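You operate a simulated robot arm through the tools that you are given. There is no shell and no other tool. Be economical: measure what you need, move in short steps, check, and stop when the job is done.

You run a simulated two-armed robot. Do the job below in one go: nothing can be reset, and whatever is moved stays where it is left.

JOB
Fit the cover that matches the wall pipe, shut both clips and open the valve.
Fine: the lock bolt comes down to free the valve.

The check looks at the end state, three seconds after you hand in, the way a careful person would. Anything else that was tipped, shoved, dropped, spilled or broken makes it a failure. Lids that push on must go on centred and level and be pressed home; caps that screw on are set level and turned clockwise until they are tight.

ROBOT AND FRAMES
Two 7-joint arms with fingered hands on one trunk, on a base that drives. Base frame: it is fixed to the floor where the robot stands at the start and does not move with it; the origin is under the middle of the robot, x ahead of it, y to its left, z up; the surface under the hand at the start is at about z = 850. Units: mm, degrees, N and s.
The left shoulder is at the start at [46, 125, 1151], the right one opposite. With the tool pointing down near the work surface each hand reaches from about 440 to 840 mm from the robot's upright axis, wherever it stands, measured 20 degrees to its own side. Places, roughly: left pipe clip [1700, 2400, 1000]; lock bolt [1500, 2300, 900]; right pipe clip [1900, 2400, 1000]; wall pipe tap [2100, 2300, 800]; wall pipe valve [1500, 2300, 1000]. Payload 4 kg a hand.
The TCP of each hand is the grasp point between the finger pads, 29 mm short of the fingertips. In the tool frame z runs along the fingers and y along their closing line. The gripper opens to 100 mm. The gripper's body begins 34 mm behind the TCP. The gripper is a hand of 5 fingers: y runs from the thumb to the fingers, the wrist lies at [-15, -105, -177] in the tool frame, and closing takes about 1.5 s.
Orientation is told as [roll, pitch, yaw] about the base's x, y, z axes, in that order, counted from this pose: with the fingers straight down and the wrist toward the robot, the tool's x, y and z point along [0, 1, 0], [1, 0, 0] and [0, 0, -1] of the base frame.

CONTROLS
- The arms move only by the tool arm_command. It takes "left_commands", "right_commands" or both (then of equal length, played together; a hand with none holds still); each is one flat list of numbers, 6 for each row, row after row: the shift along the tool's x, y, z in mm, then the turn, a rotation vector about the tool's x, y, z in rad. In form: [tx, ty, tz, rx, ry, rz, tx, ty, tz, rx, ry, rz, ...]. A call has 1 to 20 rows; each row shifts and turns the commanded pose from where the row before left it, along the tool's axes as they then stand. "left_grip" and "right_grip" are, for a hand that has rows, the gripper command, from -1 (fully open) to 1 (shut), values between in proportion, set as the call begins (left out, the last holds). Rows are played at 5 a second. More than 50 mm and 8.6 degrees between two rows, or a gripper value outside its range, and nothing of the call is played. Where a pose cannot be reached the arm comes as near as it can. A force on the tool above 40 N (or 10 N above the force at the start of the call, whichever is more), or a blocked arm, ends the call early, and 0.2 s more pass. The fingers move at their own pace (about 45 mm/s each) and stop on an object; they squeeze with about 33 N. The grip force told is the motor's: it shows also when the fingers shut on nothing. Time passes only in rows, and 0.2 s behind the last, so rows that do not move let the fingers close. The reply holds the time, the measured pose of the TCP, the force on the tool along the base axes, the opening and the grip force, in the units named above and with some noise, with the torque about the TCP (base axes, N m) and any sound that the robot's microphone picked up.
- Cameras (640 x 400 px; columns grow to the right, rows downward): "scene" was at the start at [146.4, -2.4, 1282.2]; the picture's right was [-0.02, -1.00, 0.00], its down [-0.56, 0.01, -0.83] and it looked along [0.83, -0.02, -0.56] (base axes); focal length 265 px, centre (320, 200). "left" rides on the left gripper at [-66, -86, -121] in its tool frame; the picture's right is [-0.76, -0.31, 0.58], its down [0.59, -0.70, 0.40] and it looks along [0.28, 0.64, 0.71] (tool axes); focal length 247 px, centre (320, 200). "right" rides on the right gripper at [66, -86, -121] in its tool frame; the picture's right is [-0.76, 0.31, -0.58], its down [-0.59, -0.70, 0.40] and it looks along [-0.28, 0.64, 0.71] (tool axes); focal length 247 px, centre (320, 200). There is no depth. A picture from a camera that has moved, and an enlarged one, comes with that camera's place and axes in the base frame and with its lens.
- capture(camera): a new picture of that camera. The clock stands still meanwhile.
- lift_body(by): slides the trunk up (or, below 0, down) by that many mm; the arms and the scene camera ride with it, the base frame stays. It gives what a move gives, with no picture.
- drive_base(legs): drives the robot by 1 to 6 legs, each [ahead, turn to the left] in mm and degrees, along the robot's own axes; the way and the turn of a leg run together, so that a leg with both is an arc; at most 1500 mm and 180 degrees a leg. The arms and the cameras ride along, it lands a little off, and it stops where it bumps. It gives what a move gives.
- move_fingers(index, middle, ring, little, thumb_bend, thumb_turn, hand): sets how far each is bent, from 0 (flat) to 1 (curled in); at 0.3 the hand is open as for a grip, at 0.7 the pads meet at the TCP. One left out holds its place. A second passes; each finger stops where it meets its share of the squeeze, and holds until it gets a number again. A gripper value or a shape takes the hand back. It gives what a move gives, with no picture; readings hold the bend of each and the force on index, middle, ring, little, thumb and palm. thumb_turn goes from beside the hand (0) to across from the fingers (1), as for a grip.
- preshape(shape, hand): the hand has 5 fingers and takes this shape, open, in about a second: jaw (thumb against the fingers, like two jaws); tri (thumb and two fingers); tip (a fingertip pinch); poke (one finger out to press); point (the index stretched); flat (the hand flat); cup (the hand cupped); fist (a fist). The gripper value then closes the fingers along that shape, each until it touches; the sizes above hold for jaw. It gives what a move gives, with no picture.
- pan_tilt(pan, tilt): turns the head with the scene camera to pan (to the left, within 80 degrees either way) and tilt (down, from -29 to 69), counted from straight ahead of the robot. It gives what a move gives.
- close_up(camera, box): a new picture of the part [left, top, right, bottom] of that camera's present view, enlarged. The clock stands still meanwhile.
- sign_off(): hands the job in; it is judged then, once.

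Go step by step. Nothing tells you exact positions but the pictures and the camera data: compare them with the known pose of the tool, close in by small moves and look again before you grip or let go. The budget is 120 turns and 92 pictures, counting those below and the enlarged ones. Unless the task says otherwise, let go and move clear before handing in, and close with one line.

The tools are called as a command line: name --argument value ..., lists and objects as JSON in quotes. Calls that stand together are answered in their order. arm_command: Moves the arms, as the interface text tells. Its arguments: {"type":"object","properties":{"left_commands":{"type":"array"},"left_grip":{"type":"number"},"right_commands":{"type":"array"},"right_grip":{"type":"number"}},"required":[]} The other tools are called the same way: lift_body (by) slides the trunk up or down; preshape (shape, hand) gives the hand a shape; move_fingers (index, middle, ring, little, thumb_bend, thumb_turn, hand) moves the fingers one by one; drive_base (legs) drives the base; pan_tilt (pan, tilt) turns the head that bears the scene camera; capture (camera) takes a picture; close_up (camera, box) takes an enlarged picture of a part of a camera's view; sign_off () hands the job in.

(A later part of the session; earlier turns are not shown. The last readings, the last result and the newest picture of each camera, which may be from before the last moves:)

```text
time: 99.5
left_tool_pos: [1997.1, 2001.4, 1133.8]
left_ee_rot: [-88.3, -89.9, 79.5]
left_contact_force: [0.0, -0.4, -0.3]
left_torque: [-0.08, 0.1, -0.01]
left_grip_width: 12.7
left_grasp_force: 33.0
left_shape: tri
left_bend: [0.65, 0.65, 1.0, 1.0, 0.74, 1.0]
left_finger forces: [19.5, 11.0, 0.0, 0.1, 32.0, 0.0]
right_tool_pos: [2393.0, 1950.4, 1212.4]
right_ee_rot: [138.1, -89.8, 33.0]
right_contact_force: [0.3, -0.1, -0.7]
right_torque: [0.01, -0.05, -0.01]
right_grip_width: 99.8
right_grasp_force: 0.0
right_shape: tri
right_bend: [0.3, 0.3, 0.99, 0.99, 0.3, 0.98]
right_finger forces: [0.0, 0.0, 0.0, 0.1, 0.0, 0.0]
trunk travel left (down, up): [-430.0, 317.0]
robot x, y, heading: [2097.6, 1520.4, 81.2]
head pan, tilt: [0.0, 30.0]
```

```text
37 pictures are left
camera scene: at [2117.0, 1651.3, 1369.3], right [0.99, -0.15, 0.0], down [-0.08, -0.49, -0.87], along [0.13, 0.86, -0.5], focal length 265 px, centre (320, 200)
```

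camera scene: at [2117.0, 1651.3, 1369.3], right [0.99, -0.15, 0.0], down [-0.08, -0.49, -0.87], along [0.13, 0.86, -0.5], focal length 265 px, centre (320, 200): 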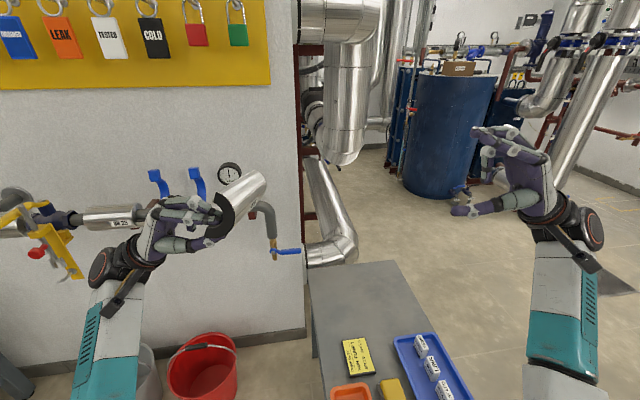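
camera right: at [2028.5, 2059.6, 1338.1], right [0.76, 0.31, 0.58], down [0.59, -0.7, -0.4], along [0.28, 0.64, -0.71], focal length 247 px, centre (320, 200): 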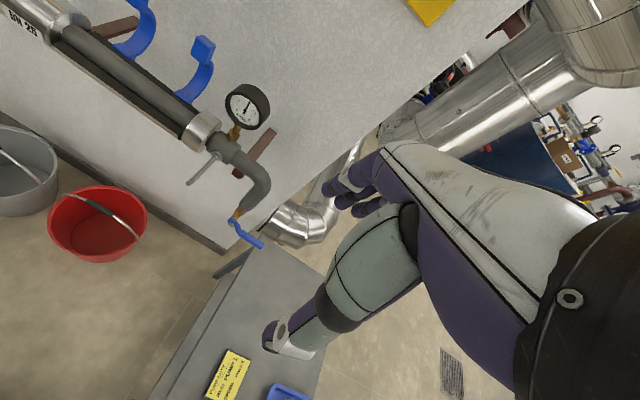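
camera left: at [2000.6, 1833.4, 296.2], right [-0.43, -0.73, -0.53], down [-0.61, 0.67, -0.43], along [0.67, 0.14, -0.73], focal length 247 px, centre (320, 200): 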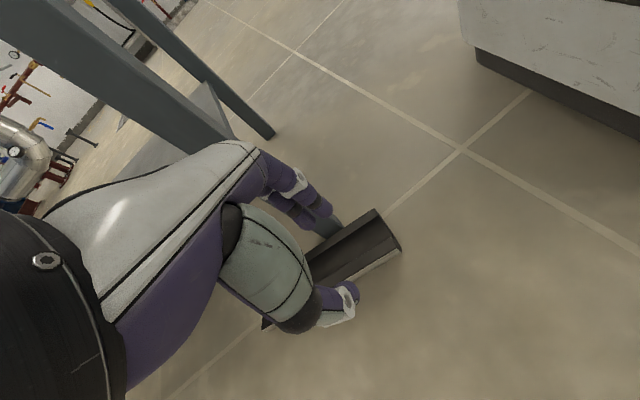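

Both hands face each other as planned. I bring the cover to the middle and the right hand to 110 mm from it, in line with its centre.

arm_command --left_commands '[0, 0, 35, 0, 0, 0, 0, 0, 35, 0, 0, 0, 0, 0, 35, 0, 0, 0, 0, 0, 35, 0, 0, 0]' --right_commands '[-14.3, -13, 24, 0, 0, 0, -14.3, -13, 24, 0, 0, 0, -14.3, -13, 24, 0, 0, 0, -14.3, -13, 24, 0, 0, 0]'

close_up --camera "scene" --box '[210, 130, 450, 280]'

capture --camera "right"

```text
time: 100.5
left_tool_pos: [2134.2, 1980.7, 1135.4]
left_ee_rot: [-87.4, -89.9, 78.3]
left_contact_force: [-0.3, -0.1, -1.2]
left_torque: [-0.11, 0.08, -0.01]
left_grip_width: 12.8
left_grasp_force: 33.2
left_shape: tri
left_bend: [0.65, 0.73, 1.0, 1.0, 0.74, 1.0]
left_finger forces: [19.8, 10.7, 0.0, 0.0, 32.1, 0.0]
right_tool_pos: [2307.9, 2020.4, 1161.8]
right_ee_rot: [63.0, -90.0, 108.0]
right_contact_force: [0.7, 0.3, -0.5]
right_torque: [0.02, 0.0, 0.0]
right_grip_width: 99.6
right_grasp_force: 0.1
right_shape: tri
right_bend: [0.3, 0.3, 0.99, 0.99, 0.3, 0.98]
right_finger forces: [0.0, 0.0, 0.1, 0.1, 0.0, 0.0]
trunk travel left (down, up): [-430.0, 317.0]
robot x, y, heading: [2097.6, 1518.1, 80.9]
head pan, tilt: [0.0, 30.0]
```

```text
2.67 times, centred on (330, 205) of scene
camera zoom: at [2117.6, 1651.3, 1369.3], right [0.99, -0.15, 0.0], down [-0.08, -0.49, -0.87], along [0.13, 0.86, -0.5], focal length 707 px, centre (293, 187)
```

zoom: 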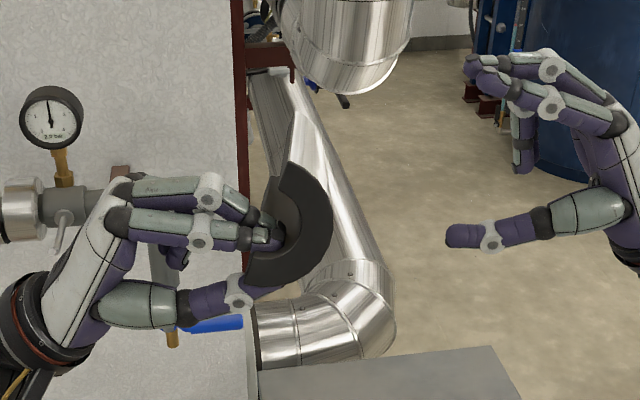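

```text
35 pictures are left
camera right: at [2415.6, 1937.1, 1076.4], right [0.69, 0.66, 0.31], down [-0.3, 0.64, -0.7], along [-0.66, 0.39, 0.64], focal length 247 px, centre (320, 200)
```

right: 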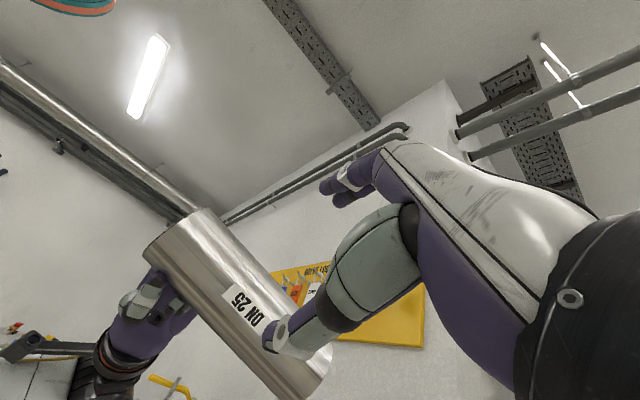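

In the pinch the cover has drooped about 14° forward and rolled about 20°. I level it with the left wrist, tilt the right hand to match the roll, and look again.

arm_command --left_commands '[0, 0, 0, 0, 0, 0.084, 0, 0, 0, 0, 0, 0.084, 0, 0, 0, 0, 0, 0.084]' --right_commands '[0, 0, 0, -0.115, 0, 0, 0, 0, 0, -0.115, 0, 0, 0, 0, 0, -0.115, 0, 0]'

close_up --camera "scene" --box '[210, 130, 450, 280]'

capture --camera "right"

```text
time: 101.3
left_tool_pos: [2134.9, 1979.3, 1134.7]
left_ee_rot: [90.1, -75.6, -99.2]
left_contact_force: [-0.2, 0.1, -1.0]
left_torque: [-0.12, 0.08, -0.01]
left_grip_width: 12.9
left_grasp_force: 32.9
left_shape: tri
left_bend: [0.65, 0.73, 1.0, 1.0, 0.74, 0.99]
left_finger forces: [20.0, 10.5, 0.0, 0.0, 31.8, 0.0]
right_tool_pos: [2306.3, 2020.7, 1161.1]
right_ee_rot: [179.9, -70.3, -9.0]
right_contact_force: [0.5, -0.4, 1.2]
right_torque: [-0.02, -0.02, 0.02]
right_grip_width: 99.6
right_grasp_force: 0.1
right_shape: tri
right_bend: [0.3, 0.3, 0.99, 0.99, 0.3, 0.98]
right_finger forces: [0.1, 0.0, 0.1, 0.1, 0.0, 0.0]
trunk travel left (down, up): [-430.0, 317.0]
robot x, y, heading: [2098.9, 1518.0, 81.1]
head pan, tilt: [0.0, 30.0]
```

```text
2.67 times, centred on (330, 205) of scene
camera zoom: at [2117.1, 1651.3, 1369.3], right [0.99, -0.15, 0.0], down [-0.08, -0.49, -0.87], along [0.13, 0.86, -0.5], focal length 707 px, centre (293, 187)
```

zoom: 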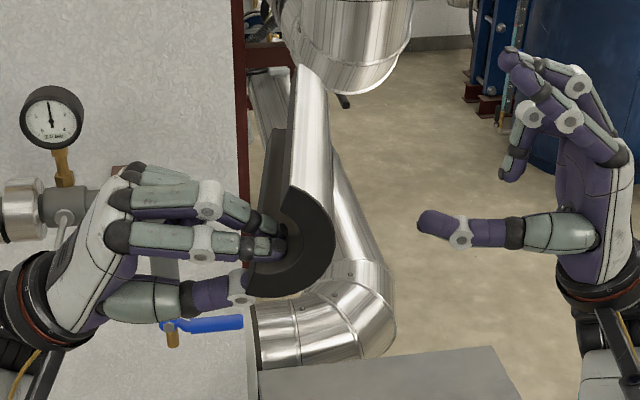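

```text
33 pictures are left
camera right: at [2379.1, 1943.5, 1040.5], right [0.76, 0.65, 0.09], down [-0.51, 0.68, -0.53], along [-0.4, 0.35, 0.84], focal length 247 px, centre (320, 200)
```

right: 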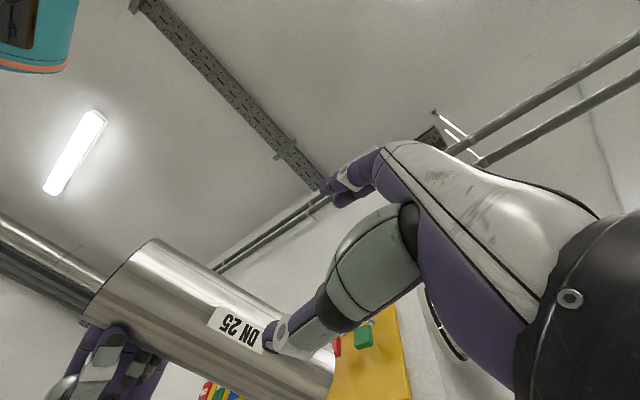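

Now nearly level. I line the right hand up with the cover's own axis and roll, and bring it to about 40 mm from the final grip.

arm_command --left_commands '[0, 0, 0, 0, 0, 0.04, 0, 0, 0, 0, 0, 0, 0, 0, 0, 0, 0, 0, 0, 0, 0, 0, 0, 0]' --right_commands '[-1, -23.3, 0, 0, 0, 0, 0, -23.3, 0, 0, 0, 0, 0, 0, 30, 0, 0, 0, 0, 0, 30, 0, 0, 0]'

close_up --camera "scene" --box '[250, 140, 410, 260]'

capture --camera "right"

```text
time: 102.3
left_tool_pos: [2135.8, 1979.9, 1134.3]
left_ee_rot: [90.0, -73.3, -99.0]
left_contact_force: [-0.2, 0.2, -1.1]
left_torque: [-0.12, 0.08, 0.0]
left_grip_width: 12.8
left_grasp_force: 33.4
left_shape: tri
left_bend: [0.65, 0.73, 1.0, 1.0, 0.74, 0.99]
left_finger forces: [20.1, 10.6, 0.0, 0.0, 31.8, 0.0]
right_tool_pos: [2236.6, 2032.0, 1140.9]
right_ee_rot: [180.0, -70.3, -9.0]
right_contact_force: [0.1, 0.0, -0.1]
right_torque: [0.0, -0.02, 0.03]
right_grip_width: 99.8
right_grasp_force: 0.1
right_shape: tri
right_bend: [0.3, 0.3, 0.99, 0.99, 0.3, 0.98]
right_finger forces: [0.0, 0.1, 0.1, 0.1, 0.1, 0.1]
trunk travel left (down, up): [-430.0, 317.0]
robot x, y, heading: [2094.6, 1519.0, 80.9]
head pan, tilt: [0.0, 30.0]
```

```text
3.33 times, centred on (330, 200) of scene
camera zoom: at [2116.9, 1651.1, 1369.3], right [0.99, -0.15, 0.0], down [-0.08, -0.49, -0.87], along [0.13, 0.86, -0.5], focal length 884 px, centre (287, 200)
```

zoom: 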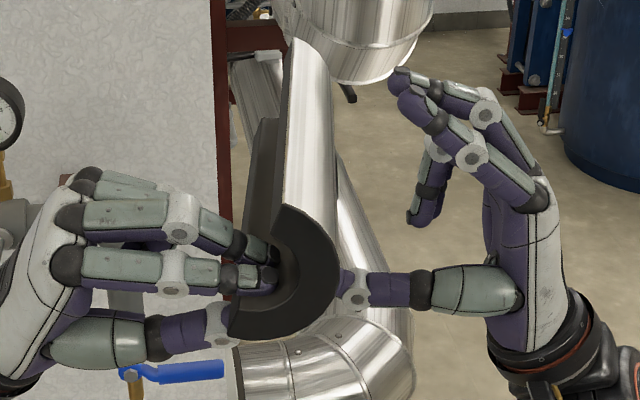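

```text
31 pictures are left
camera right: at [2307.2, 1954.5, 1019.8], right [0.76, 0.65, 0.09], down [-0.51, 0.68, -0.53], along [-0.4, 0.35, 0.84], focal length 247 px, centre (320, 200)
```

right: 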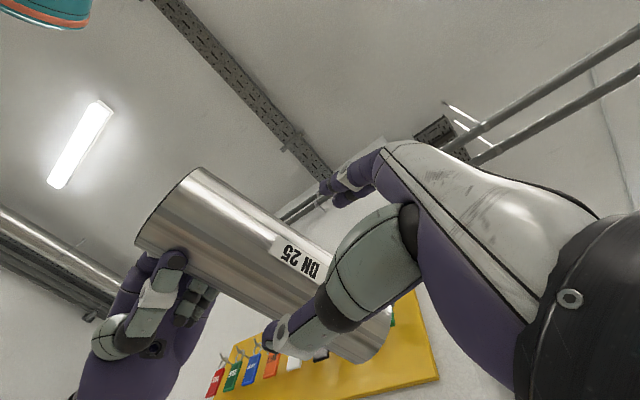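

The right hand is aligned with the convex side within about 3 mm. I advance the last 40 mm.

arm_command --right_commands '[0, -1, 12, 0, 0, 0, 0, -1, 12, 0, 0, 0, 0, 0, 9, 0, 0, 0, 0, 0, 6, 0, 0, 0]'

close_up --camera "scene" --box '[250, 140, 410, 260]'

```text
time: 103.3
left_tool_pos: [2136.2, 1980.8, 1135.4]
left_ee_rot: [90.0, -73.2, -98.9]
left_contact_force: [0.1, 0.2, -2.1]
left_torque: [-0.11, 0.08, 0.03]
left_grip_width: 12.8
left_grasp_force: 33.4
left_shape: tri
left_bend: [0.65, 0.73, 1.0, 1.0, 0.74, 0.99]
left_finger forces: [20.2, 10.6, 0.0, 0.1, 31.8, 0.0]
right_tool_pos: [2197.5, 2040.9, 1148.7]
right_ee_rot: [179.8, -70.3, -8.9]
right_contact_force: [0.1, -0.2, 0.2]
right_torque: [0.01, -0.05, -0.02]
right_grip_width: 99.7
right_grasp_force: 0.0
right_shape: tri
right_bend: [0.3, 0.3, 0.99, 0.99, 0.3, 0.98]
right_finger forces: [0.0, 0.0, 0.0, 0.0, 0.0, 0.1]
trunk travel left (down, up): [-430.0, 317.0]
robot x, y, heading: [2095.4, 1516.9, 81.0]
head pan, tilt: [0.0, 30.0]
```

```text
3.33 times, centred on (330, 200) of scene
camera zoom: at [2117.3, 1651.2, 1369.3], right [0.99, -0.15, 0.0], down [-0.08, -0.49, -0.87], along [0.13, 0.86, -0.5], focal length 884 px, centre (287, 200)
```

zoom: 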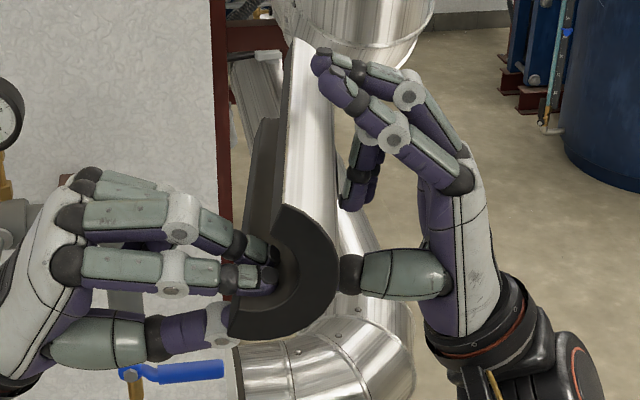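

The right hand straddles the cover without touching. I close it.

arm_command --right_commands '[0, 0, 0, 0, 0, 0, 0, 0, 0, 0, 0, 0, 0, 0, 0, 0, 0, 0, 0, 0, 0, 0, 0, 0, 0, 0, 0, 0, 0, 0, 0, 0, 0, 0, 0, 0, 0, 0, 0, 0, 0, 0, 0, 0, 0, 0, 0, 0]' --right_grip 1

capture --camera "right"

```text
time: 105.1
left_tool_pos: [2135.2, 1979.6, 1134.3]
left_ee_rot: [89.9, -73.3, -98.9]
left_contact_force: [-0.6, -0.3, -1.4]
left_torque: [-0.09, 0.02, 0.0]
left_grip_width: 12.8
left_grasp_force: 33.1
left_shape: tri
left_bend: [0.65, 0.73, 1.0, 1.0, 0.74, 0.99]
left_finger forces: [19.8, 11.2, 0.0, 0.0, 31.7, 0.0]
right_tool_pos: [2197.9, 2039.1, 1149.5]
right_ee_rot: [179.8, -70.3, -8.8]
right_contact_force: [0.6, -0.2, -1.1]
right_torque: [-0.01, -0.02, -0.03]
right_grip_width: 60.5
right_grasp_force: 32.6
right_shape: tri
right_bend: [0.39, 0.39, 1.0, 1.0, 0.31, 1.0]
right_finger forces: [14.3, 13.8, 0.0, 0.0, 28.5, 0.0]
trunk travel left (down, up): [-430.0, 317.0]
robot x, y, heading: [2097.2, 1522.1, 81.4]
head pan, tilt: [0.0, 30.0]
```

```text
29 pictures are left
camera right: at [2270.6, 1962.5, 1028.5], right [0.76, 0.65, 0.09], down [-0.51, 0.68, -0.53], along [-0.4, 0.35, 0.84], focal length 247 px, centre (320, 200)
```

right: 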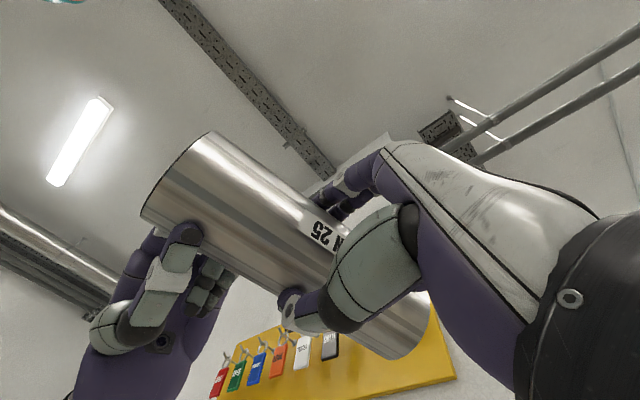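

The right grip has the same width and force as the first good grip. I open the left hand slightly and withdraw it to the left.

arm_command --left_commands '[0, 0, 0, 0, 0, 0, 0, 0, 0, 0, 0, 0, 0, 0, 0, 0, 0, 0, 0, 0, 0, 0, 0, 0, 0, 0, 0, 0, 0, 0, 0, 0, -15, 0, 0, 0, 0, 0, -25, 0, 0, 0, 0, 0, -40, 0, 0, 0, 0, 0, -45, 0, 0, 0, 0, 0, -45, 0, 0, 0]' --left_grip 0.1

capture --camera "scene"

```text
time: 107.3
left_tool_pos: [1969.0, 2009.8, 1135.4]
left_ee_rot: [90.1, -73.5, -99.1]
left_contact_force: [-0.5, 0.3, 0.3]
left_torque: [0.05, 0.0, 0.01]
left_grip_width: 44.8
left_grasp_force: 0.1
left_shape: tri
left_bend: [0.42, 0.45, 0.99, 0.99, 0.39, 1.0]
left_finger forces: [0.0, 0.0, 0.0, 0.0, 0.0, 0.0]
right_tool_pos: [2197.4, 2040.0, 1149.5]
right_ee_rot: [180.0, -70.3, -8.9]
right_contact_force: [-0.1, -0.1, -0.1]
right_torque: [0.03, 0.0, 0.01]
right_grip_width: 60.6
right_grasp_force: 33.1
right_shape: tri
right_bend: [0.39, 0.39, 1.0, 1.0, 0.31, 0.99]
right_finger forces: [14.3, 13.7, 0.0, 0.1, 29.8, 0.1]
trunk travel left (down, up): [-430.0, 317.0]
robot x, y, heading: [2094.6, 1520.1, 81.1]
head pan, tilt: [0.0, 30.0]
```

```text
28 pictures are left
camera scene: at [2116.7, 1651.3, 1369.3], right [0.99, -0.15, 0.0], down [-0.08, -0.49, -0.87], along [0.13, 0.86, -0.5], focal length 265 px, centre (320, 200)
```

scene: 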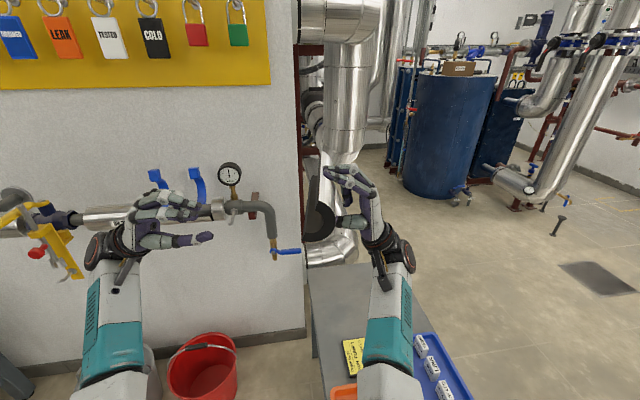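

The handover worked. I turn both hands back to pointing down with the wrists toward the robot.

arm_command --left_commands '[0, 0, 0, 0, 0, -0.146, 0, 0, 0, 0, 0, -0.146, 0, 0, 0, 0.1428, 0, 0, 0, 0, 0, 0.1428, 0, 0, 0, 0, 0, 0.1428, 0, 0, 0, 0, 0, 0.1428, 0, 0, 0, 0, 0, 0.1428, 0, 0, 0, 0, 0, 0.1428, 0, 0, 0, 0, 0, 0.1428, 0, 0, 0, 0, 0, 0.1428, 0, 0, 0, 0, 0, 0.1428, 0, 0, 0, 0, 0, 0.1428, 0, 0, 0, 0, 0, 0.1428, 0, 0, 0, 0, 0, 0, 0, 0]' --right_commands '[0, 0, 0, 0.1428, 0, 0, 0, 0, 0, 0.1428, 0, 0, 0, 0, 0, 0.1428, 0, 0, 0, 0, 0, 0.1428, 0, 0, 0, 0, 0, 0.1428, 0, 0, 0, 0, 0, 0.1428, 0, 0, 0, 0, 0, 0.1428, 0, 0, 0, 0, 0, 0.1428, 0, 0, 0, 0, 0, 0.1428, 0, 0, 0, 0, 0, 0.1428, 0, 0, 0, 0, 0, 0.1428, 0, 0, 0, 0, 0, 0.1428, 0, 0, 0, 0, 0, 0.1428, 0, 0, 0, 0, 0, 0.06, 0, 0]'

arm_command --left_commands '[0, 0, -5, 0, 0, -0.1428, 0, 0, -5, 0, 0, -0.1428, 0, 0, -5, 0, 0, -0.1428, 0, 0, -5, 0, 0, -0.1428, 0, 0, -5, 0, 0, -0.1428, 0, 0, 0, 0, 0, -0.1428, 0, 0, 0, 0, 0, -0.1428, 0, 0, 0, 0, 0, -0.1428, 0, 0, 0, 0, 0, -0.1428, 0, 0, 0, 0, 0, -0.1428, 0, 0, 0, 0, 0, -0.1428]' --right_commands '[0, 0, -7, 0, 0, 0.1428, 0, 0, -7, 0, 0, 0.1428, 0, 0, -7, 0, 0, 0.1428, 0, 0, -7, 0, 0, 0.1428, 0, 0, -7, 0, 0, 0.1428, 0, 0, -7, 0, 0, 0.1428, 0, 0, -7, 0, 0, 0.1428, 0, 0, -7, 0, 0, 0.1428, 0, 0, -7, 0, 0, 0.1428, 0, 0, 0, 0, 0, 0.1428, 0, 0, 0, 0, 0, 0.1428]'

capture --camera "scene"

```text
time: 110.3
left_tool_pos: [1968.3, 2005.6, 1135.5]
left_ee_rot: [0.0, 0.1, -9.0]
left_contact_force: [-0.1, 0.3, -0.5]
left_torque: [-0.01, -0.02, 0.0]
left_grip_width: 44.9
left_grasp_force: 0.1
left_shape: tri
left_bend: [0.42, 0.45, 0.99, 0.99, 0.39, 1.0]
left_finger forces: [0.0, 0.0, 0.1, 0.1, 0.0, 0.1]
right_tool_pos: [2198.0, 2040.2, 1149.0]
right_ee_rot: [0.0, 0.3, 171.0]
right_contact_force: [-0.4, -0.2, -1.2]
right_torque: [0.01, 0.0, 0.0]
right_grip_width: 60.4
right_grasp_force: 33.1
right_shape: tri
right_bend: [0.39, 0.39, 1.0, 1.0, 0.31, 1.0]
right_finger forces: [14.2, 13.7, 0.1, 0.0, 28.1, 0.0]
trunk travel left (down, up): [-430.0, 317.0]
robot x, y, heading: [2093.4, 1520.2, 80.7]
head pan, tilt: [0.0, 30.0]
```

```text
time: 112.7
left_tool_pos: [1968.6, 2005.5, 1160.7]
left_ee_rot: [0.0, 0.1, 81.1]
left_contact_force: [0.9, -1.2, -0.3]
left_torque: [0.02, 0.02, -0.04]
left_grip_width: 44.7
left_grasp_force: 0.0
left_shape: tri
left_bend: [0.42, 0.45, 0.99, 0.99, 0.39, 1.0]
left_finger forces: [0.0, 0.0, 0.1, 0.1, 0.0, 0.1]
right_tool_pos: [2197.9, 2040.0, 1212.6]
right_ee_rot: [0.1, 0.1, 81.0]
right_contact_force: [0.1, 0.4, -2.2]
right_torque: [0.01, 0.03, 0.0]
right_grip_width: 60.3
right_grasp_force: 32.8
right_shape: tri
right_bend: [0.39, 0.39, 1.0, 1.0, 0.31, 1.0]
right_finger forces: [14.2, 13.9, 0.0, 0.0, 28.1, 0.0]
trunk travel left (down, up): [-430.0, 317.0]
robot x, y, heading: [2095.5, 1519.3, 81.0]
head pan, tilt: [0.0, 30.0]
```

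```text
27 pictures are left
camera scene: at [2117.2, 1651.1, 1369.3], right [0.99, -0.15, 0.0], down [-0.08, -0.49, -0.87], along [0.13, 0.86, -0.5], focal length 265 px, centre (320, 200)
```

scene: 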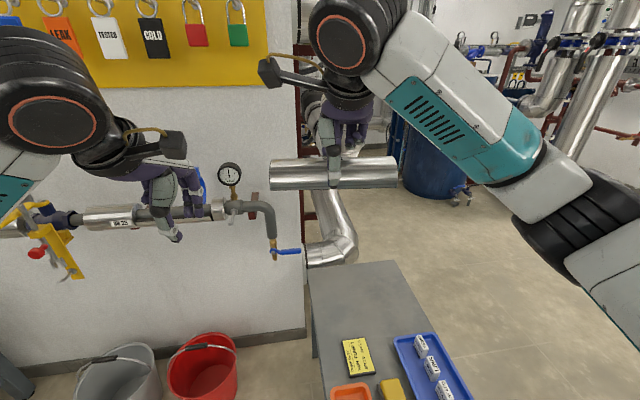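

The cover is now held hollow side down, level and centred in the right hand. I drive back to the pipe, standing a little further left this time.

drive_base --legs '[[0, 99], [350, 0], [0, -90], [150, 0]]'

pan_tilt --pan 0 --tilt 28

capture --camera "scene"

```text
time: 124.3
left_tool_pos: [1545.9, 2124.1, 1160.1]
left_ee_rot: [0.1, -0.2, 89.2]
left_contact_force: [-0.2, -1.3, 0.1]
left_torque: [0.06, 0.0, -0.02]
left_grip_width: 44.6
left_grasp_force: 0.0
left_shape: tri
left_bend: [0.42, 0.45, 0.99, 0.99, 0.39, 1.0]
left_finger forces: [0.0, 0.1, 0.0, 0.0, 0.0, 0.1]
right_tool_pos: [1766.7, 2192.0, 1214.8]
right_ee_rot: [-0.1, 0.0, 89.5]
right_contact_force: [-1.4, -0.2, -0.7]
right_torque: [0.07, 0.0, -0.02]
right_grip_width: 60.1
right_grasp_force: 32.9
right_shape: tri
right_bend: [0.39, 0.39, 1.0, 1.0, 0.32, 1.0]
right_finger forces: [14.1, 13.6, 0.1, 0.0, 27.8, 0.0]
trunk travel left (down, up): [-430.0, 317.0]
robot x, y, heading: [1742.4, 1662.3, 90.1]
head pan, tilt: [0.0, 30.0]
```

```text
time: 124.9
left_tool_pos: [1546.1, 2127.3, 1159.1]
left_ee_rot: [0.1, 0.1, 89.3]
left_contact_force: [0.3, 0.1, 0.1]
left_torque: [0.0, 0.01, 0.04]
left_grip_width: 44.7
left_grasp_force: 0.1
left_shape: tri
left_bend: [0.42, 0.45, 0.99, 0.99, 0.39, 1.0]
left_finger forces: [0.1, 0.1, 0.0, 0.1, 0.0, 0.1]
right_tool_pos: [1768.4, 2195.2, 1212.5]
right_ee_rot: [-0.1, 0.0, 89.4]
right_contact_force: [0.1, -0.6, -1.8]
right_torque: [-0.05, 0.01, -0.02]
right_grip_width: 60.0
right_grasp_force: 33.3
right_shape: tri
right_bend: [0.39, 0.39, 1.0, 1.0, 0.32, 1.0]
right_finger forces: [14.3, 13.6, 0.0, 0.0, 27.7, 0.1]
trunk travel left (down, up): [-430.0, 317.0]
robot x, y, heading: [1747.7, 1662.9, 89.7]
head pan, tilt: [0.0, 28.0]
```

```text
26 pictures are left
camera scene: at [1745.5, 1798.8, 1372.4], right [1.0, 0.0, 0.0], down [0.0, -0.47, -0.88], along [0.0, 0.88, -0.47], focal length 265 px, centre (320, 200)
```

scene: 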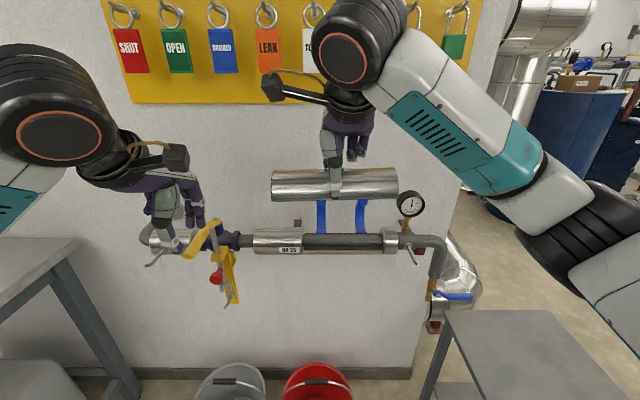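

I check the cover's tilt in the hand closely before lowering.

close_up --camera "scene" --box '[250, 140, 450, 265]'

```text
3.20 times, centred on (350, 202) of scene
camera zoom: at [1745.5, 1798.8, 1372.4], right [1.0, 0.0, 0.0], down [0.0, -0.47, -0.88], along [0.0, 0.88, -0.47], focal length 848 px, centre (224, 192)
```

zoom: 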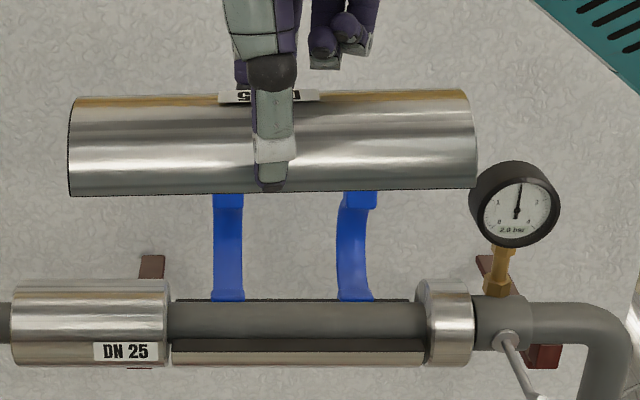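

It is level within about a degree. I lower it toward the seat the same way as before, stopping about 10 mm above.

arm_command --right_commands '[-9, 34.2, 25.6, 0, 0, 0, -9, 34.2, 25.6, 0, 0, 0, -9, 34.2, 25.6, 0, 0, 0, -9, 34.2, 25.6, 0, 0, 0, 0, 2.4, 22, 0, 0, 0, 0, 2.4, 22, 0, 0, 0, 0, 2.4, 22, 0, 0, 0, 0, 2.4, 20, 0, 0, 0, 0, 2.4, 13, 0, 0, 0]'

close_up --camera "scene" --box '[265, 165, 425, 265]'

```text
time: 126.9
left_tool_pos: [1546.6, 2125.4, 1160.4]
left_ee_rot: [0.0, 0.2, 89.2]
left_contact_force: [0.6, 0.9, 0.1]
left_torque: [-0.01, 0.0, 0.01]
left_grip_width: 44.7
left_grasp_force: 0.1
left_shape: tri
left_bend: [0.42, 0.45, 0.99, 0.99, 0.39, 1.0]
left_finger forces: [0.0, 0.1, 0.0, 0.0, 0.0, 0.1]
right_tool_pos: [1805.3, 2340.5, 1011.8]
right_ee_rot: [-0.1, 0.0, 89.4]
right_contact_force: [0.0, 0.4, -2.0]
right_torque: [0.0, -0.03, -0.02]
right_grip_width: 60.2
right_grasp_force: 32.5
right_shape: tri
right_bend: [0.39, 0.39, 1.0, 1.0, 0.32, 1.0]
right_finger forces: [14.1, 13.7, 0.0, 0.0, 27.7, 0.0]
trunk travel left (down, up): [-430.0, 317.0]
robot x, y, heading: [1746.4, 1666.5, 89.8]
head pan, tilt: [0.0, 28.0]
```

```text
4.00 times, centred on (345, 215) of scene
camera zoom: at [1745.1, 1798.3, 1372.5], right [1.0, 0.0, 0.0], down [0.0, -0.47, -0.88], along [0.0, 0.88, -0.47], focal length 1061 px, centre (220, 140)
```

zoom: 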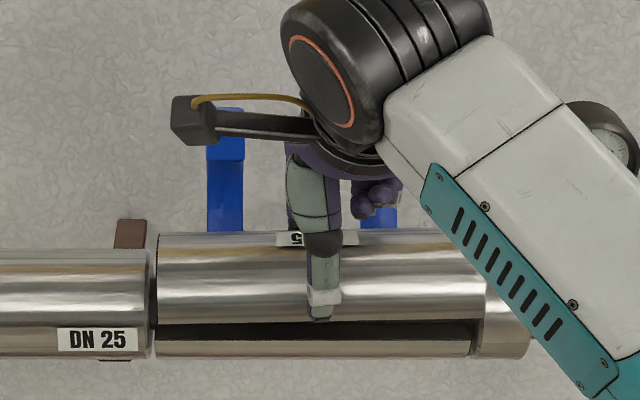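

In the projection the seat may lie farther back along the line of sight than I assumed, which would explain why the cover slid off the front. I bring the left-hand camera over the left end of the gap for a steeper view.

arm_command --left_commands '[-10.8, 41, -1, 0, 0, 0, -10.8, 41, -1, 0, 0, 0, -10.8, 41, -1, 0, 0, 0, -10.8, 41, -1, 0, 0, 0, -10.8, 41, -1, 0, 0, 0]'

capture --camera "left"

```text
time: 128.1
left_tool_pos: [1601.5, 2333.0, 1165.3]
left_ee_rot: [0.1, 0.1, 89.3]
left_contact_force: [0.5, -0.9, -0.1]
left_torque: [0.0, 0.02, -0.01]
left_grip_width: 45.1
left_grasp_force: 0.1
left_shape: tri
left_bend: [0.42, 0.45, 0.99, 0.99, 0.39, 1.0]
left_finger forces: [0.1, 0.0, 0.0, 0.0, 0.0, 0.0]
right_tool_pos: [1806.4, 2341.5, 1011.0]
right_ee_rot: [0.0, 0.2, 89.4]
right_contact_force: [0.0, 0.5, -1.9]
right_torque: [-0.03, 0.03, -0.01]
right_grip_width: 60.1
right_grasp_force: 33.1
right_shape: tri
right_bend: [0.39, 0.39, 1.0, 1.0, 0.32, 1.0]
right_finger forces: [14.1, 13.5, 0.0, 0.0, 27.7, 0.1]
trunk travel left (down, up): [-430.0, 317.0]
robot x, y, heading: [1744.6, 1666.2, 89.9]
head pan, tilt: [0.0, 28.0]
```

```text
23 pictures are left
camera left: at [1668.1, 2247.2, 1285.0], right [0.75, -0.32, -0.58], down [-0.6, -0.7, -0.4], along [-0.28, 0.64, -0.71], focal length 247 px, centre (320, 200)
```

left: 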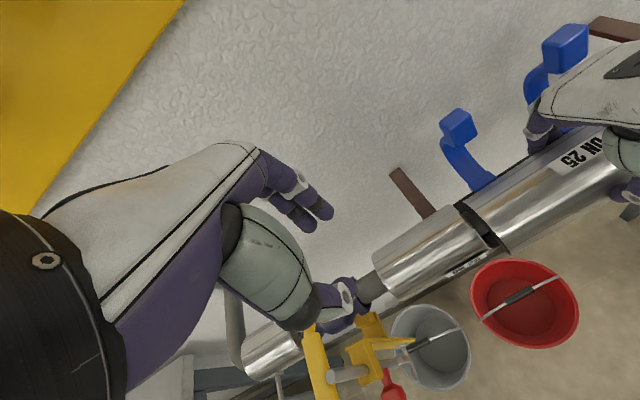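

close_up --camera "left" --box '[370, 100, 610, 300]'

```text
2.00 times, centred on (490, 200) of left
camera zoom: at [1668.1, 2247.2, 1285.0], right [0.75, -0.32, -0.58], down [-0.6, -0.7, -0.4], along [-0.28, 0.64, -0.71], focal length 494 px, centre (-20, 200)
```

zoom: 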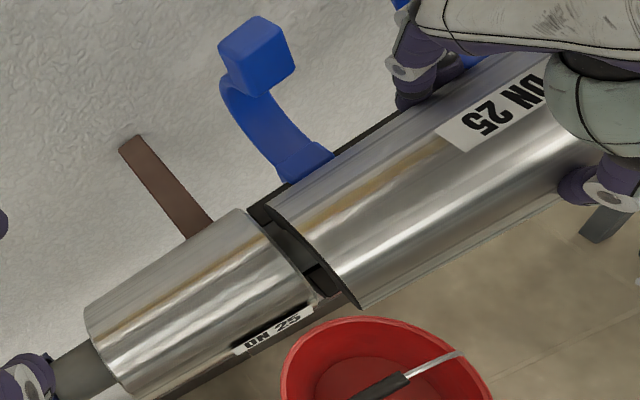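

The steeper view settles it: the seat axis is at y ≈ 2356, z ≈ 957, so the cover must go 14 mm farther back. I shift it and look again before lowering.

arm_command --right_commands '[1, 5, 0, 0, 0, 0, 1, 5, 0, 0, 0, 0, 0, 4, 0, 0, 0, 0, 0, 0, 4, 0, 0, 0, 0, 0, 4, 0, 0, 0]'

close_up --camera "left" --box '[370, 100, 610, 300]'

```text
time: 129.3
left_tool_pos: [1602.6, 2333.5, 1164.8]
left_ee_rot: [0.0, 0.1, 89.2]
left_contact_force: [-1.0, 1.4, 0.2]
left_torque: [0.0, 0.02, -0.01]
left_grip_width: 45.0
left_grasp_force: 0.0
left_shape: tri
left_bend: [0.42, 0.45, 0.99, 0.99, 0.39, 1.0]
left_finger forces: [0.0, 0.0, 0.0, 0.0, 0.0, 0.0]
right_tool_pos: [1804.1, 2356.5, 1002.2]
right_ee_rot: [0.0, 0.1, 89.3]
right_contact_force: [0.4, -0.4, -1.5]
right_torque: [0.0, -0.03, 0.0]
right_grip_width: 60.0
right_grasp_force: 33.2
right_shape: tri
right_bend: [0.39, 0.39, 1.0, 1.0, 0.32, 1.0]
right_finger forces: [14.1, 13.6, 0.0, 0.1, 27.7, 0.1]
trunk travel left (down, up): [-430.0, 317.0]
robot x, y, heading: [1747.6, 1667.1, 89.8]
head pan, tilt: [0.0, 28.0]
```

```text
2.00 times, centred on (490, 200) of left
camera zoom: at [1667.3, 2246.2, 1285.3], right [0.75, -0.32, -0.58], down [-0.6, -0.7, -0.4], along [-0.28, 0.64, -0.71], focal length 494 px, centre (-20, 200)
```

zoom: 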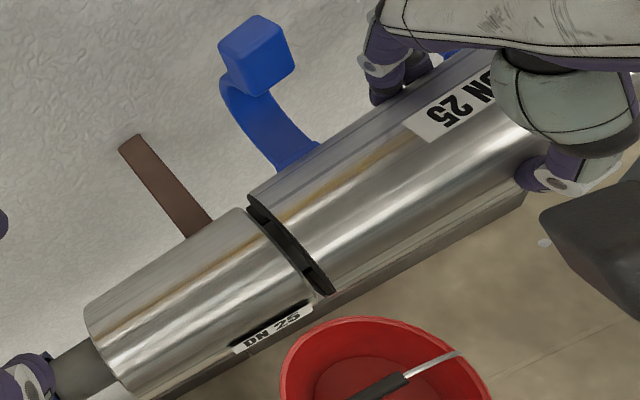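

Now the edges line up with the fixed jacket. I lower it onto the seat until there is light resistance.

arm_command --right_commands '[0, 0, 4, 0, 0, 0, 0, 0, 3, 0, 0, 0, 0, 0, 2, 0, 0, 0, 0, 0, 2, 0, 0, 0]'

close_up --camera "left" --box '[370, 100, 610, 300]'

close_up --camera "scene" --box '[265, 165, 425, 265]'

```text
time: 130.3
left_tool_pos: [1601.8, 2332.1, 1165.4]
left_ee_rot: [0.0, 0.1, 89.3]
left_contact_force: [0.3, -0.8, -0.5]
left_torque: [0.02, 0.0, 0.0]
left_grip_width: 45.0
left_grasp_force: 0.0
left_shape: tri
left_bend: [0.42, 0.45, 0.99, 0.99, 0.39, 1.0]
left_finger forces: [0.1, 0.0, 0.1, 0.0, 0.1, 0.0]
right_tool_pos: [1803.4, 2355.8, 993.3]
right_ee_rot: [0.0, -0.1, 89.4]
right_contact_force: [-0.7, -0.9, 2.5]
right_torque: [0.09, 0.07, 0.01]
right_grip_width: 60.4
right_grasp_force: 33.2
right_shape: tri
right_bend: [0.39, 0.39, 1.0, 1.0, 0.32, 1.0]
right_finger forces: [14.8, 13.8, 0.0, 0.0, 28.3, 0.0]
trunk travel left (down, up): [-430.0, 317.0]
robot x, y, heading: [1743.4, 1664.9, 89.7]
head pan, tilt: [0.0, 28.0]
```

```text
2.00 times, centred on (490, 200) of left
camera zoom: at [1667.3, 2245.7, 1285.7], right [0.75, -0.32, -0.58], down [-0.6, -0.7, -0.4], along [-0.28, 0.64, -0.71], focal length 494 px, centre (-20, 200)
```

zoom: 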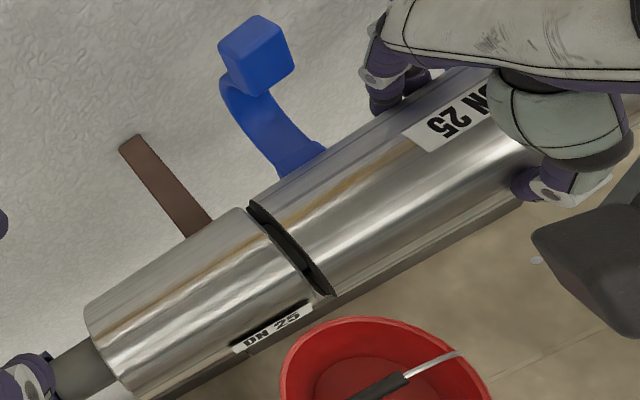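

```text
4.00 times, centred on (345, 215) of scene
camera zoom: at [1745.1, 1797.8, 1372.6], right [1.0, 0.0, 0.0], down [0.0, -0.47, -0.88], along [0.0, 0.88, -0.47], focal length 1061 px, centre (220, 140)
```

zoom: 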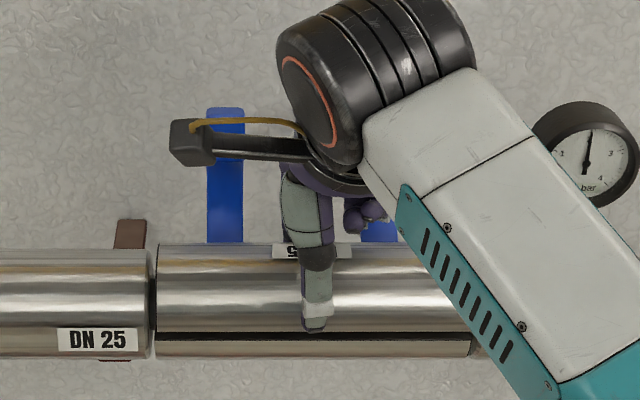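

Light contact at z 993; a few mm of seam remain. I press gently further.

arm_command --right_commands '[0, 0, 2, 0, 0, 0, 0, 0, 2, 0, 0, 0, 0, 0, 2, 0, 0, 0]'

close_up --camera "scene" --box '[265, 165, 425, 265]'

```text
time: 131.1
left_tool_pos: [1601.4, 2330.2, 1166.8]
left_ee_rot: [0.0, 0.0, 89.3]
left_contact_force: [0.8, -0.4, 0.3]
left_torque: [0.04, -0.01, 0.01]
left_grip_width: 45.0
left_grasp_force: 0.0
left_shape: tri
left_bend: [0.42, 0.45, 0.99, 0.99, 0.39, 1.0]
left_finger forces: [0.0, 0.1, 0.0, 0.0, 0.0, 0.0]
right_tool_pos: [1803.9, 2355.9, 990.6]
right_ee_rot: [0.0, -0.6, 89.5]
right_contact_force: [-1.9, 1.9, 16.6]
right_torque: [-0.07, -0.05, 0.0]
right_grip_width: 60.1
right_grasp_force: 32.7
right_shape: tri
right_bend: [0.39, 0.39, 1.0, 1.0, 0.31, 0.99]
right_finger forces: [16.4, 15.8, 0.0, 0.1, 31.3, 0.1]
trunk travel left (down, up): [-430.0, 317.0]
robot x, y, heading: [1743.8, 1664.0, 89.8]
head pan, tilt: [0.0, 28.0]
```

```text
4.00 times, centred on (345, 215) of scene
camera zoom: at [1744.7, 1795.6, 1373.1], right [1.0, 0.0, 0.0], down [0.0, -0.47, -0.88], along [0.0, 0.88, -0.47], focal length 1061 px, centre (220, 140)
```

zoom: 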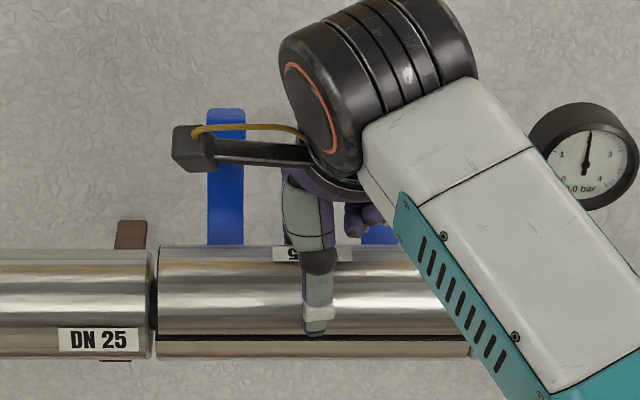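

The cover is now 10 mm lower than in the failed try, at the depth expected for the true seat. I ease the pressure and open the right hand in a small step, then look before doing more.

arm_command --right_commands '[0, 0, -3, 0, 0, 0, 0, 0, -2, 0, 0, 0, 0, 0, 0, 0, 0, 0]'

arm_command --right_commands '[0, 0, 0, 0, 0, 0, 0, 0, 0, 0, 0, 0, 0, 0, 0, 0, 0, 0]' --right_grip -0.32

close_up --camera "left" --box '[370, 100, 610, 300]'

```text
time: 131.9
left_tool_pos: [1601.0, 2330.3, 1165.5]
left_ee_rot: [-0.1, 0.0, 89.3]
left_contact_force: [0.6, 0.3, -0.3]
left_torque: [-0.01, -0.01, 0.03]
left_grip_width: 44.7
left_grasp_force: 0.1
left_shape: tri
left_bend: [0.42, 0.45, 0.99, 0.99, 0.39, 1.0]
left_finger forces: [0.0, 0.0, 0.0, 0.0, 0.1, 0.0]
right_tool_pos: [1805.0, 2354.6, 991.6]
right_ee_rot: [-0.1, -0.1, 89.4]
right_contact_force: [-0.9, 0.8, 18.1]
right_torque: [0.47, 0.07, 0.0]
right_grip_width: 60.3
right_grasp_force: 32.8
right_shape: tri
right_bend: [0.39, 0.38, 1.0, 1.0, 0.31, 1.0]
right_finger forces: [18.1, 18.2, 0.0, 0.0, 32.2, 0.0]
trunk travel left (down, up): [-430.0, 317.0]
robot x, y, heading: [1746.7, 1662.4, 90.0]
head pan, tilt: [0.0, 28.0]
```

```text
time: 132.7
left_tool_pos: [1601.9, 2334.0, 1164.9]
left_ee_rot: [0.0, 0.1, 89.4]
left_contact_force: [0.5, -0.1, 0.9]
left_torque: [0.03, 0.01, -0.01]
left_grip_width: 44.8
left_grasp_force: 0.0
left_shape: tri
left_bend: [0.42, 0.45, 0.99, 0.99, 0.39, 1.0]
left_finger forces: [0.1, 0.0, 0.0, 0.0, 0.0, 0.1]
right_tool_pos: [1805.9, 2356.3, 989.8]
right_ee_rot: [0.0, 0.1, 89.4]
right_contact_force: [0.2, -0.1, -1.3]
right_torque: [0.0, 0.01, 0.01]
right_grip_width: 66.4
right_grasp_force: 0.1
right_shape: tri
right_bend: [0.4, 0.36, 0.99, 0.99, 0.3, 0.99]
right_finger forces: [0.3, 0.5, 0.0, 0.0, 0.9, 0.0]
trunk travel left (down, up): [-430.0, 317.0]
robot x, y, heading: [1744.0, 1665.0, 89.8]
head pan, tilt: [0.0, 28.0]
```

```text
2.00 times, centred on (490, 200) of left
camera zoom: at [1667.4, 2246.0, 1285.4], right [0.75, -0.32, -0.58], down [-0.6, -0.7, -0.4], along [-0.28, 0.64, -0.71], focal length 494 px, centre (-20, 200)
```

zoom: 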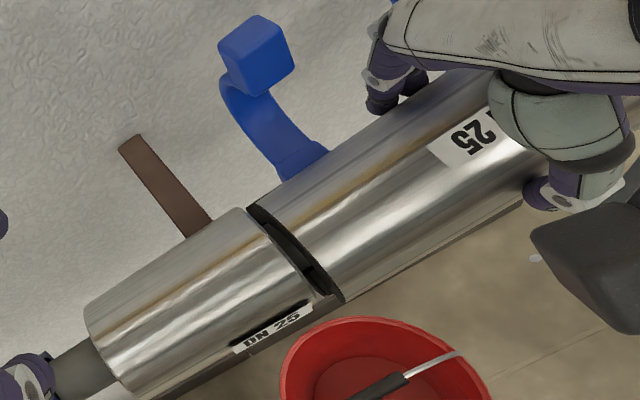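

The cover began to roll forward as the grip eased. I close the grip again at once and look.

arm_command --right_commands '[0, 0, 0, 0, 0, 0, 0, 0, 0, 0, 0, 0, 0, 0, 0, 0, 0, 0, 0, 0, 0, 0, 0, 0]' --right_grip 1

close_up --camera "left" --box '[430, 130, 610, 280]'

close_up --camera "scene" --box '[265, 165, 425, 265]'

```text
time: 133.7
left_tool_pos: [1602.0, 2332.8, 1165.5]
left_ee_rot: [-0.1, 0.1, 89.3]
left_contact_force: [0.1, -0.4, 0.8]
left_torque: [-0.01, 0.0, 0.03]
left_grip_width: 45.0
left_grasp_force: 0.1
left_shape: tri
left_bend: [0.42, 0.45, 0.99, 0.99, 0.39, 1.0]
left_finger forces: [0.0, 0.1, 0.0, 0.0, 0.1, 0.1]
right_tool_pos: [1805.3, 2356.0, 990.6]
right_ee_rot: [0.0, 0.0, 89.4]
right_contact_force: [1.4, -0.5, 0.9]
right_torque: [-0.05, 0.0, 0.02]
right_grip_width: 61.0
right_grasp_force: 32.9
right_shape: tri
right_bend: [0.39, 0.4, 1.0, 1.0, 0.31, 1.0]
right_finger forces: [16.4, 14.1, 0.0, 0.1, 28.0, 0.1]
trunk travel left (down, up): [-430.0, 317.0]
robot x, y, heading: [1745.6, 1666.2, 90.2]
head pan, tilt: [0.0, 28.0]
```

```text
2.67 times, centred on (520, 205) of left
camera zoom: at [1667.4, 2246.0, 1285.5], right [0.75, -0.32, -0.58], down [-0.6, -0.7, -0.4], along [-0.28, 0.64, -0.71], focal length 659 px, centre (-213, 187)
```

zoom: 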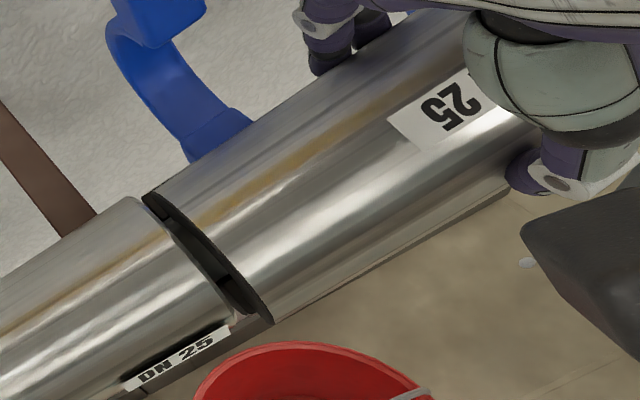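

```text
4.00 times, centred on (345, 215) of scene
camera zoom: at [1745.2, 1798.1, 1372.5], right [1.0, 0.0, 0.0], down [0.0, -0.47, -0.88], along [0.0, 0.88, -0.47], focal length 1061 px, centre (220, 140)
```

zoom: 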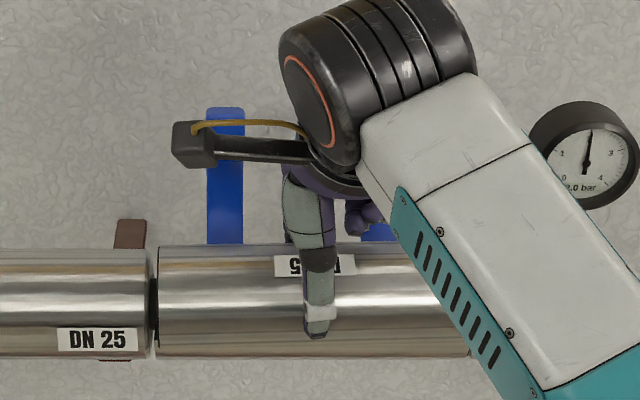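

The cover rolled forward: it had been resting on the pipe at its back edge, so the seat is still a few mm farther back and lower. I lift it 22 mm, move 5 mm back and check its attitude.

arm_command --right_commands '[0, 0, -6, 0, 0, 0, 0, 0, -8, 0, 0, 0, 0, 0, -8, 0, 0, 0, 0, 5, 0, 0, 0, 0]'

close_up --camera "left" --box '[400, 110, 610, 285]'

```text
time: 134.7
left_tool_pos: [1602.0, 2332.7, 1165.0]
left_ee_rot: [0.0, 0.1, 89.3]
left_contact_force: [0.6, -0.4, -0.9]
left_torque: [0.04, -0.01, -0.01]
left_grip_width: 44.9
left_grasp_force: 0.1
left_shape: tri
left_bend: [0.42, 0.45, 0.99, 0.99, 0.39, 1.0]
left_finger forces: [0.0, 0.0, 0.0, 0.1, 0.1, 0.0]
right_tool_pos: [1804.2, 2361.3, 1014.2]
right_ee_rot: [-0.2, 0.0, 89.4]
right_contact_force: [1.0, -0.4, -2.1]
right_torque: [-0.01, -0.03, 0.0]
right_grip_width: 60.5
right_grasp_force: 33.0
right_shape: tri
right_bend: [0.39, 0.4, 1.0, 1.0, 0.31, 0.99]
right_finger forces: [16.2, 13.8, 0.0, 0.0, 27.2, 0.1]
trunk travel left (down, up): [-430.0, 317.0]
robot x, y, heading: [1746.5, 1669.4, 89.8]
head pan, tilt: [0.0, 28.0]
```

```text
2.29 times, centred on (505, 198) of left
camera zoom: at [1667.3, 2246.3, 1285.3], right [0.75, -0.32, -0.58], down [-0.6, -0.7, -0.4], along [-0.28, 0.64, -0.71], focal length 564 px, centre (-103, 206)
```

zoom: 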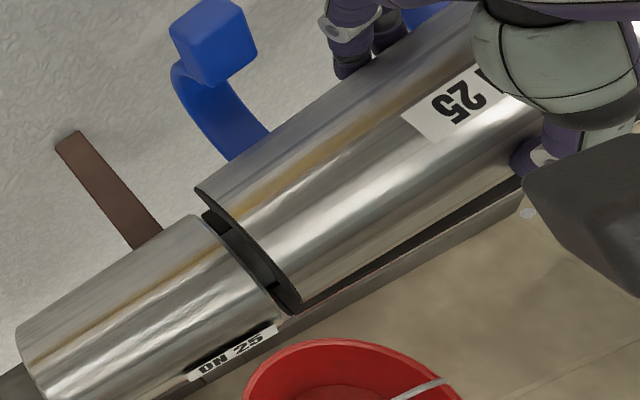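

The cover's axis sits a few mm forward of the grasp point, so it still needs about 3–4 mm more. With its front edge rolled down, that edge should touch the front face first; I set it there, then check.

arm_command --right_commands '[0, 4, 0, 0, 0, 0, 0, 0, 7, 0, 0, 0, 0, 0, 5, 0, 0, 0, 0, 0, 3, 0, 0, 0, 0, 0, 2, 0, 0, 0]'

close_up --camera "left" --box '[400, 110, 610, 285]'

```text
time: 135.9
left_tool_pos: [1601.7, 2333.3, 1164.3]
left_ee_rot: [0.0, 0.1, 89.3]
left_contact_force: [-0.1, 0.2, -0.2]
left_torque: [-0.01, 0.0, 0.02]
left_grip_width: 44.9
left_grasp_force: 0.0
left_shape: tri
left_bend: [0.42, 0.45, 0.99, 0.99, 0.39, 1.0]
left_finger forces: [0.0, 0.0, 0.1, 0.1, 0.0, 0.0]
right_tool_pos: [1803.9, 2366.1, 996.9]
right_ee_rot: [0.0, 0.0, 89.4]
right_contact_force: [-0.3, 0.1, -1.2]
right_torque: [0.01, 0.0, 0.01]
right_grip_width: 60.9
right_grasp_force: 33.0
right_shape: tri
right_bend: [0.39, 0.4, 1.0, 1.0, 0.31, 0.99]
right_finger forces: [16.2, 13.8, 0.1, 0.0, 27.3, 0.0]
trunk travel left (down, up): [-430.0, 317.0]
robot x, y, heading: [1744.8, 1664.3, 90.0]
head pan, tilt: [0.0, 28.0]
```

```text
2.29 times, centred on (505, 198) of left
camera zoom: at [1667.3, 2246.2, 1285.4], right [0.75, -0.32, -0.58], down [-0.6, -0.7, -0.4], along [-0.28, 0.64, -0.71], focal length 564 px, centre (-103, 206)
```

zoom: 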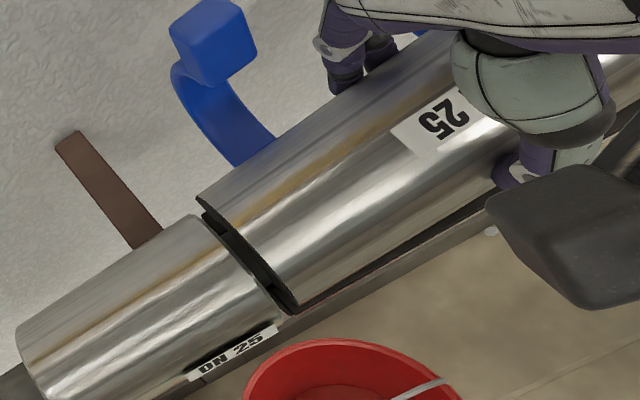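

Still no contact, and the front face shows ahead of the cover's edge, which is right. I continue down until it touches.

arm_command --right_commands '[0, 0, 2, 0, 0, 0, 0, 0, 2, 0, 0, 0, 0, 0, 1, 0, 0, 0, 0, 0, 0, 0, 0, 0]'

```text
time: 136.9
left_tool_pos: [1603.0, 2332.4, 1165.0]
left_ee_rot: [0.0, 0.1, 89.3]
left_contact_force: [0.4, -0.1, 0.2]
left_torque: [-0.03, -0.02, 0.0]
left_grip_width: 45.0
left_grasp_force: 0.1
left_shape: tri
left_bend: [0.42, 0.45, 0.99, 0.99, 0.39, 1.0]
left_finger forces: [0.0, 0.1, 0.1, 0.1, 0.1, 0.0]
right_tool_pos: [1804.2, 2364.9, 992.6]
right_ee_rot: [0.1, -0.2, 89.5]
right_contact_force: [1.3, 0.5, 5.5]
right_torque: [-0.23, 0.02, -0.07]
right_grip_width: 60.4
right_grasp_force: 33.0
right_shape: tri
right_bend: [0.39, 0.4, 1.0, 1.0, 0.3, 0.99]
right_finger forces: [16.9, 14.7, 0.1, 0.0, 30.7, 0.1]
trunk travel left (down, up): [-430.0, 317.0]
robot x, y, heading: [1745.8, 1666.4, 90.0]
head pan, tilt: [0.0, 28.0]
```

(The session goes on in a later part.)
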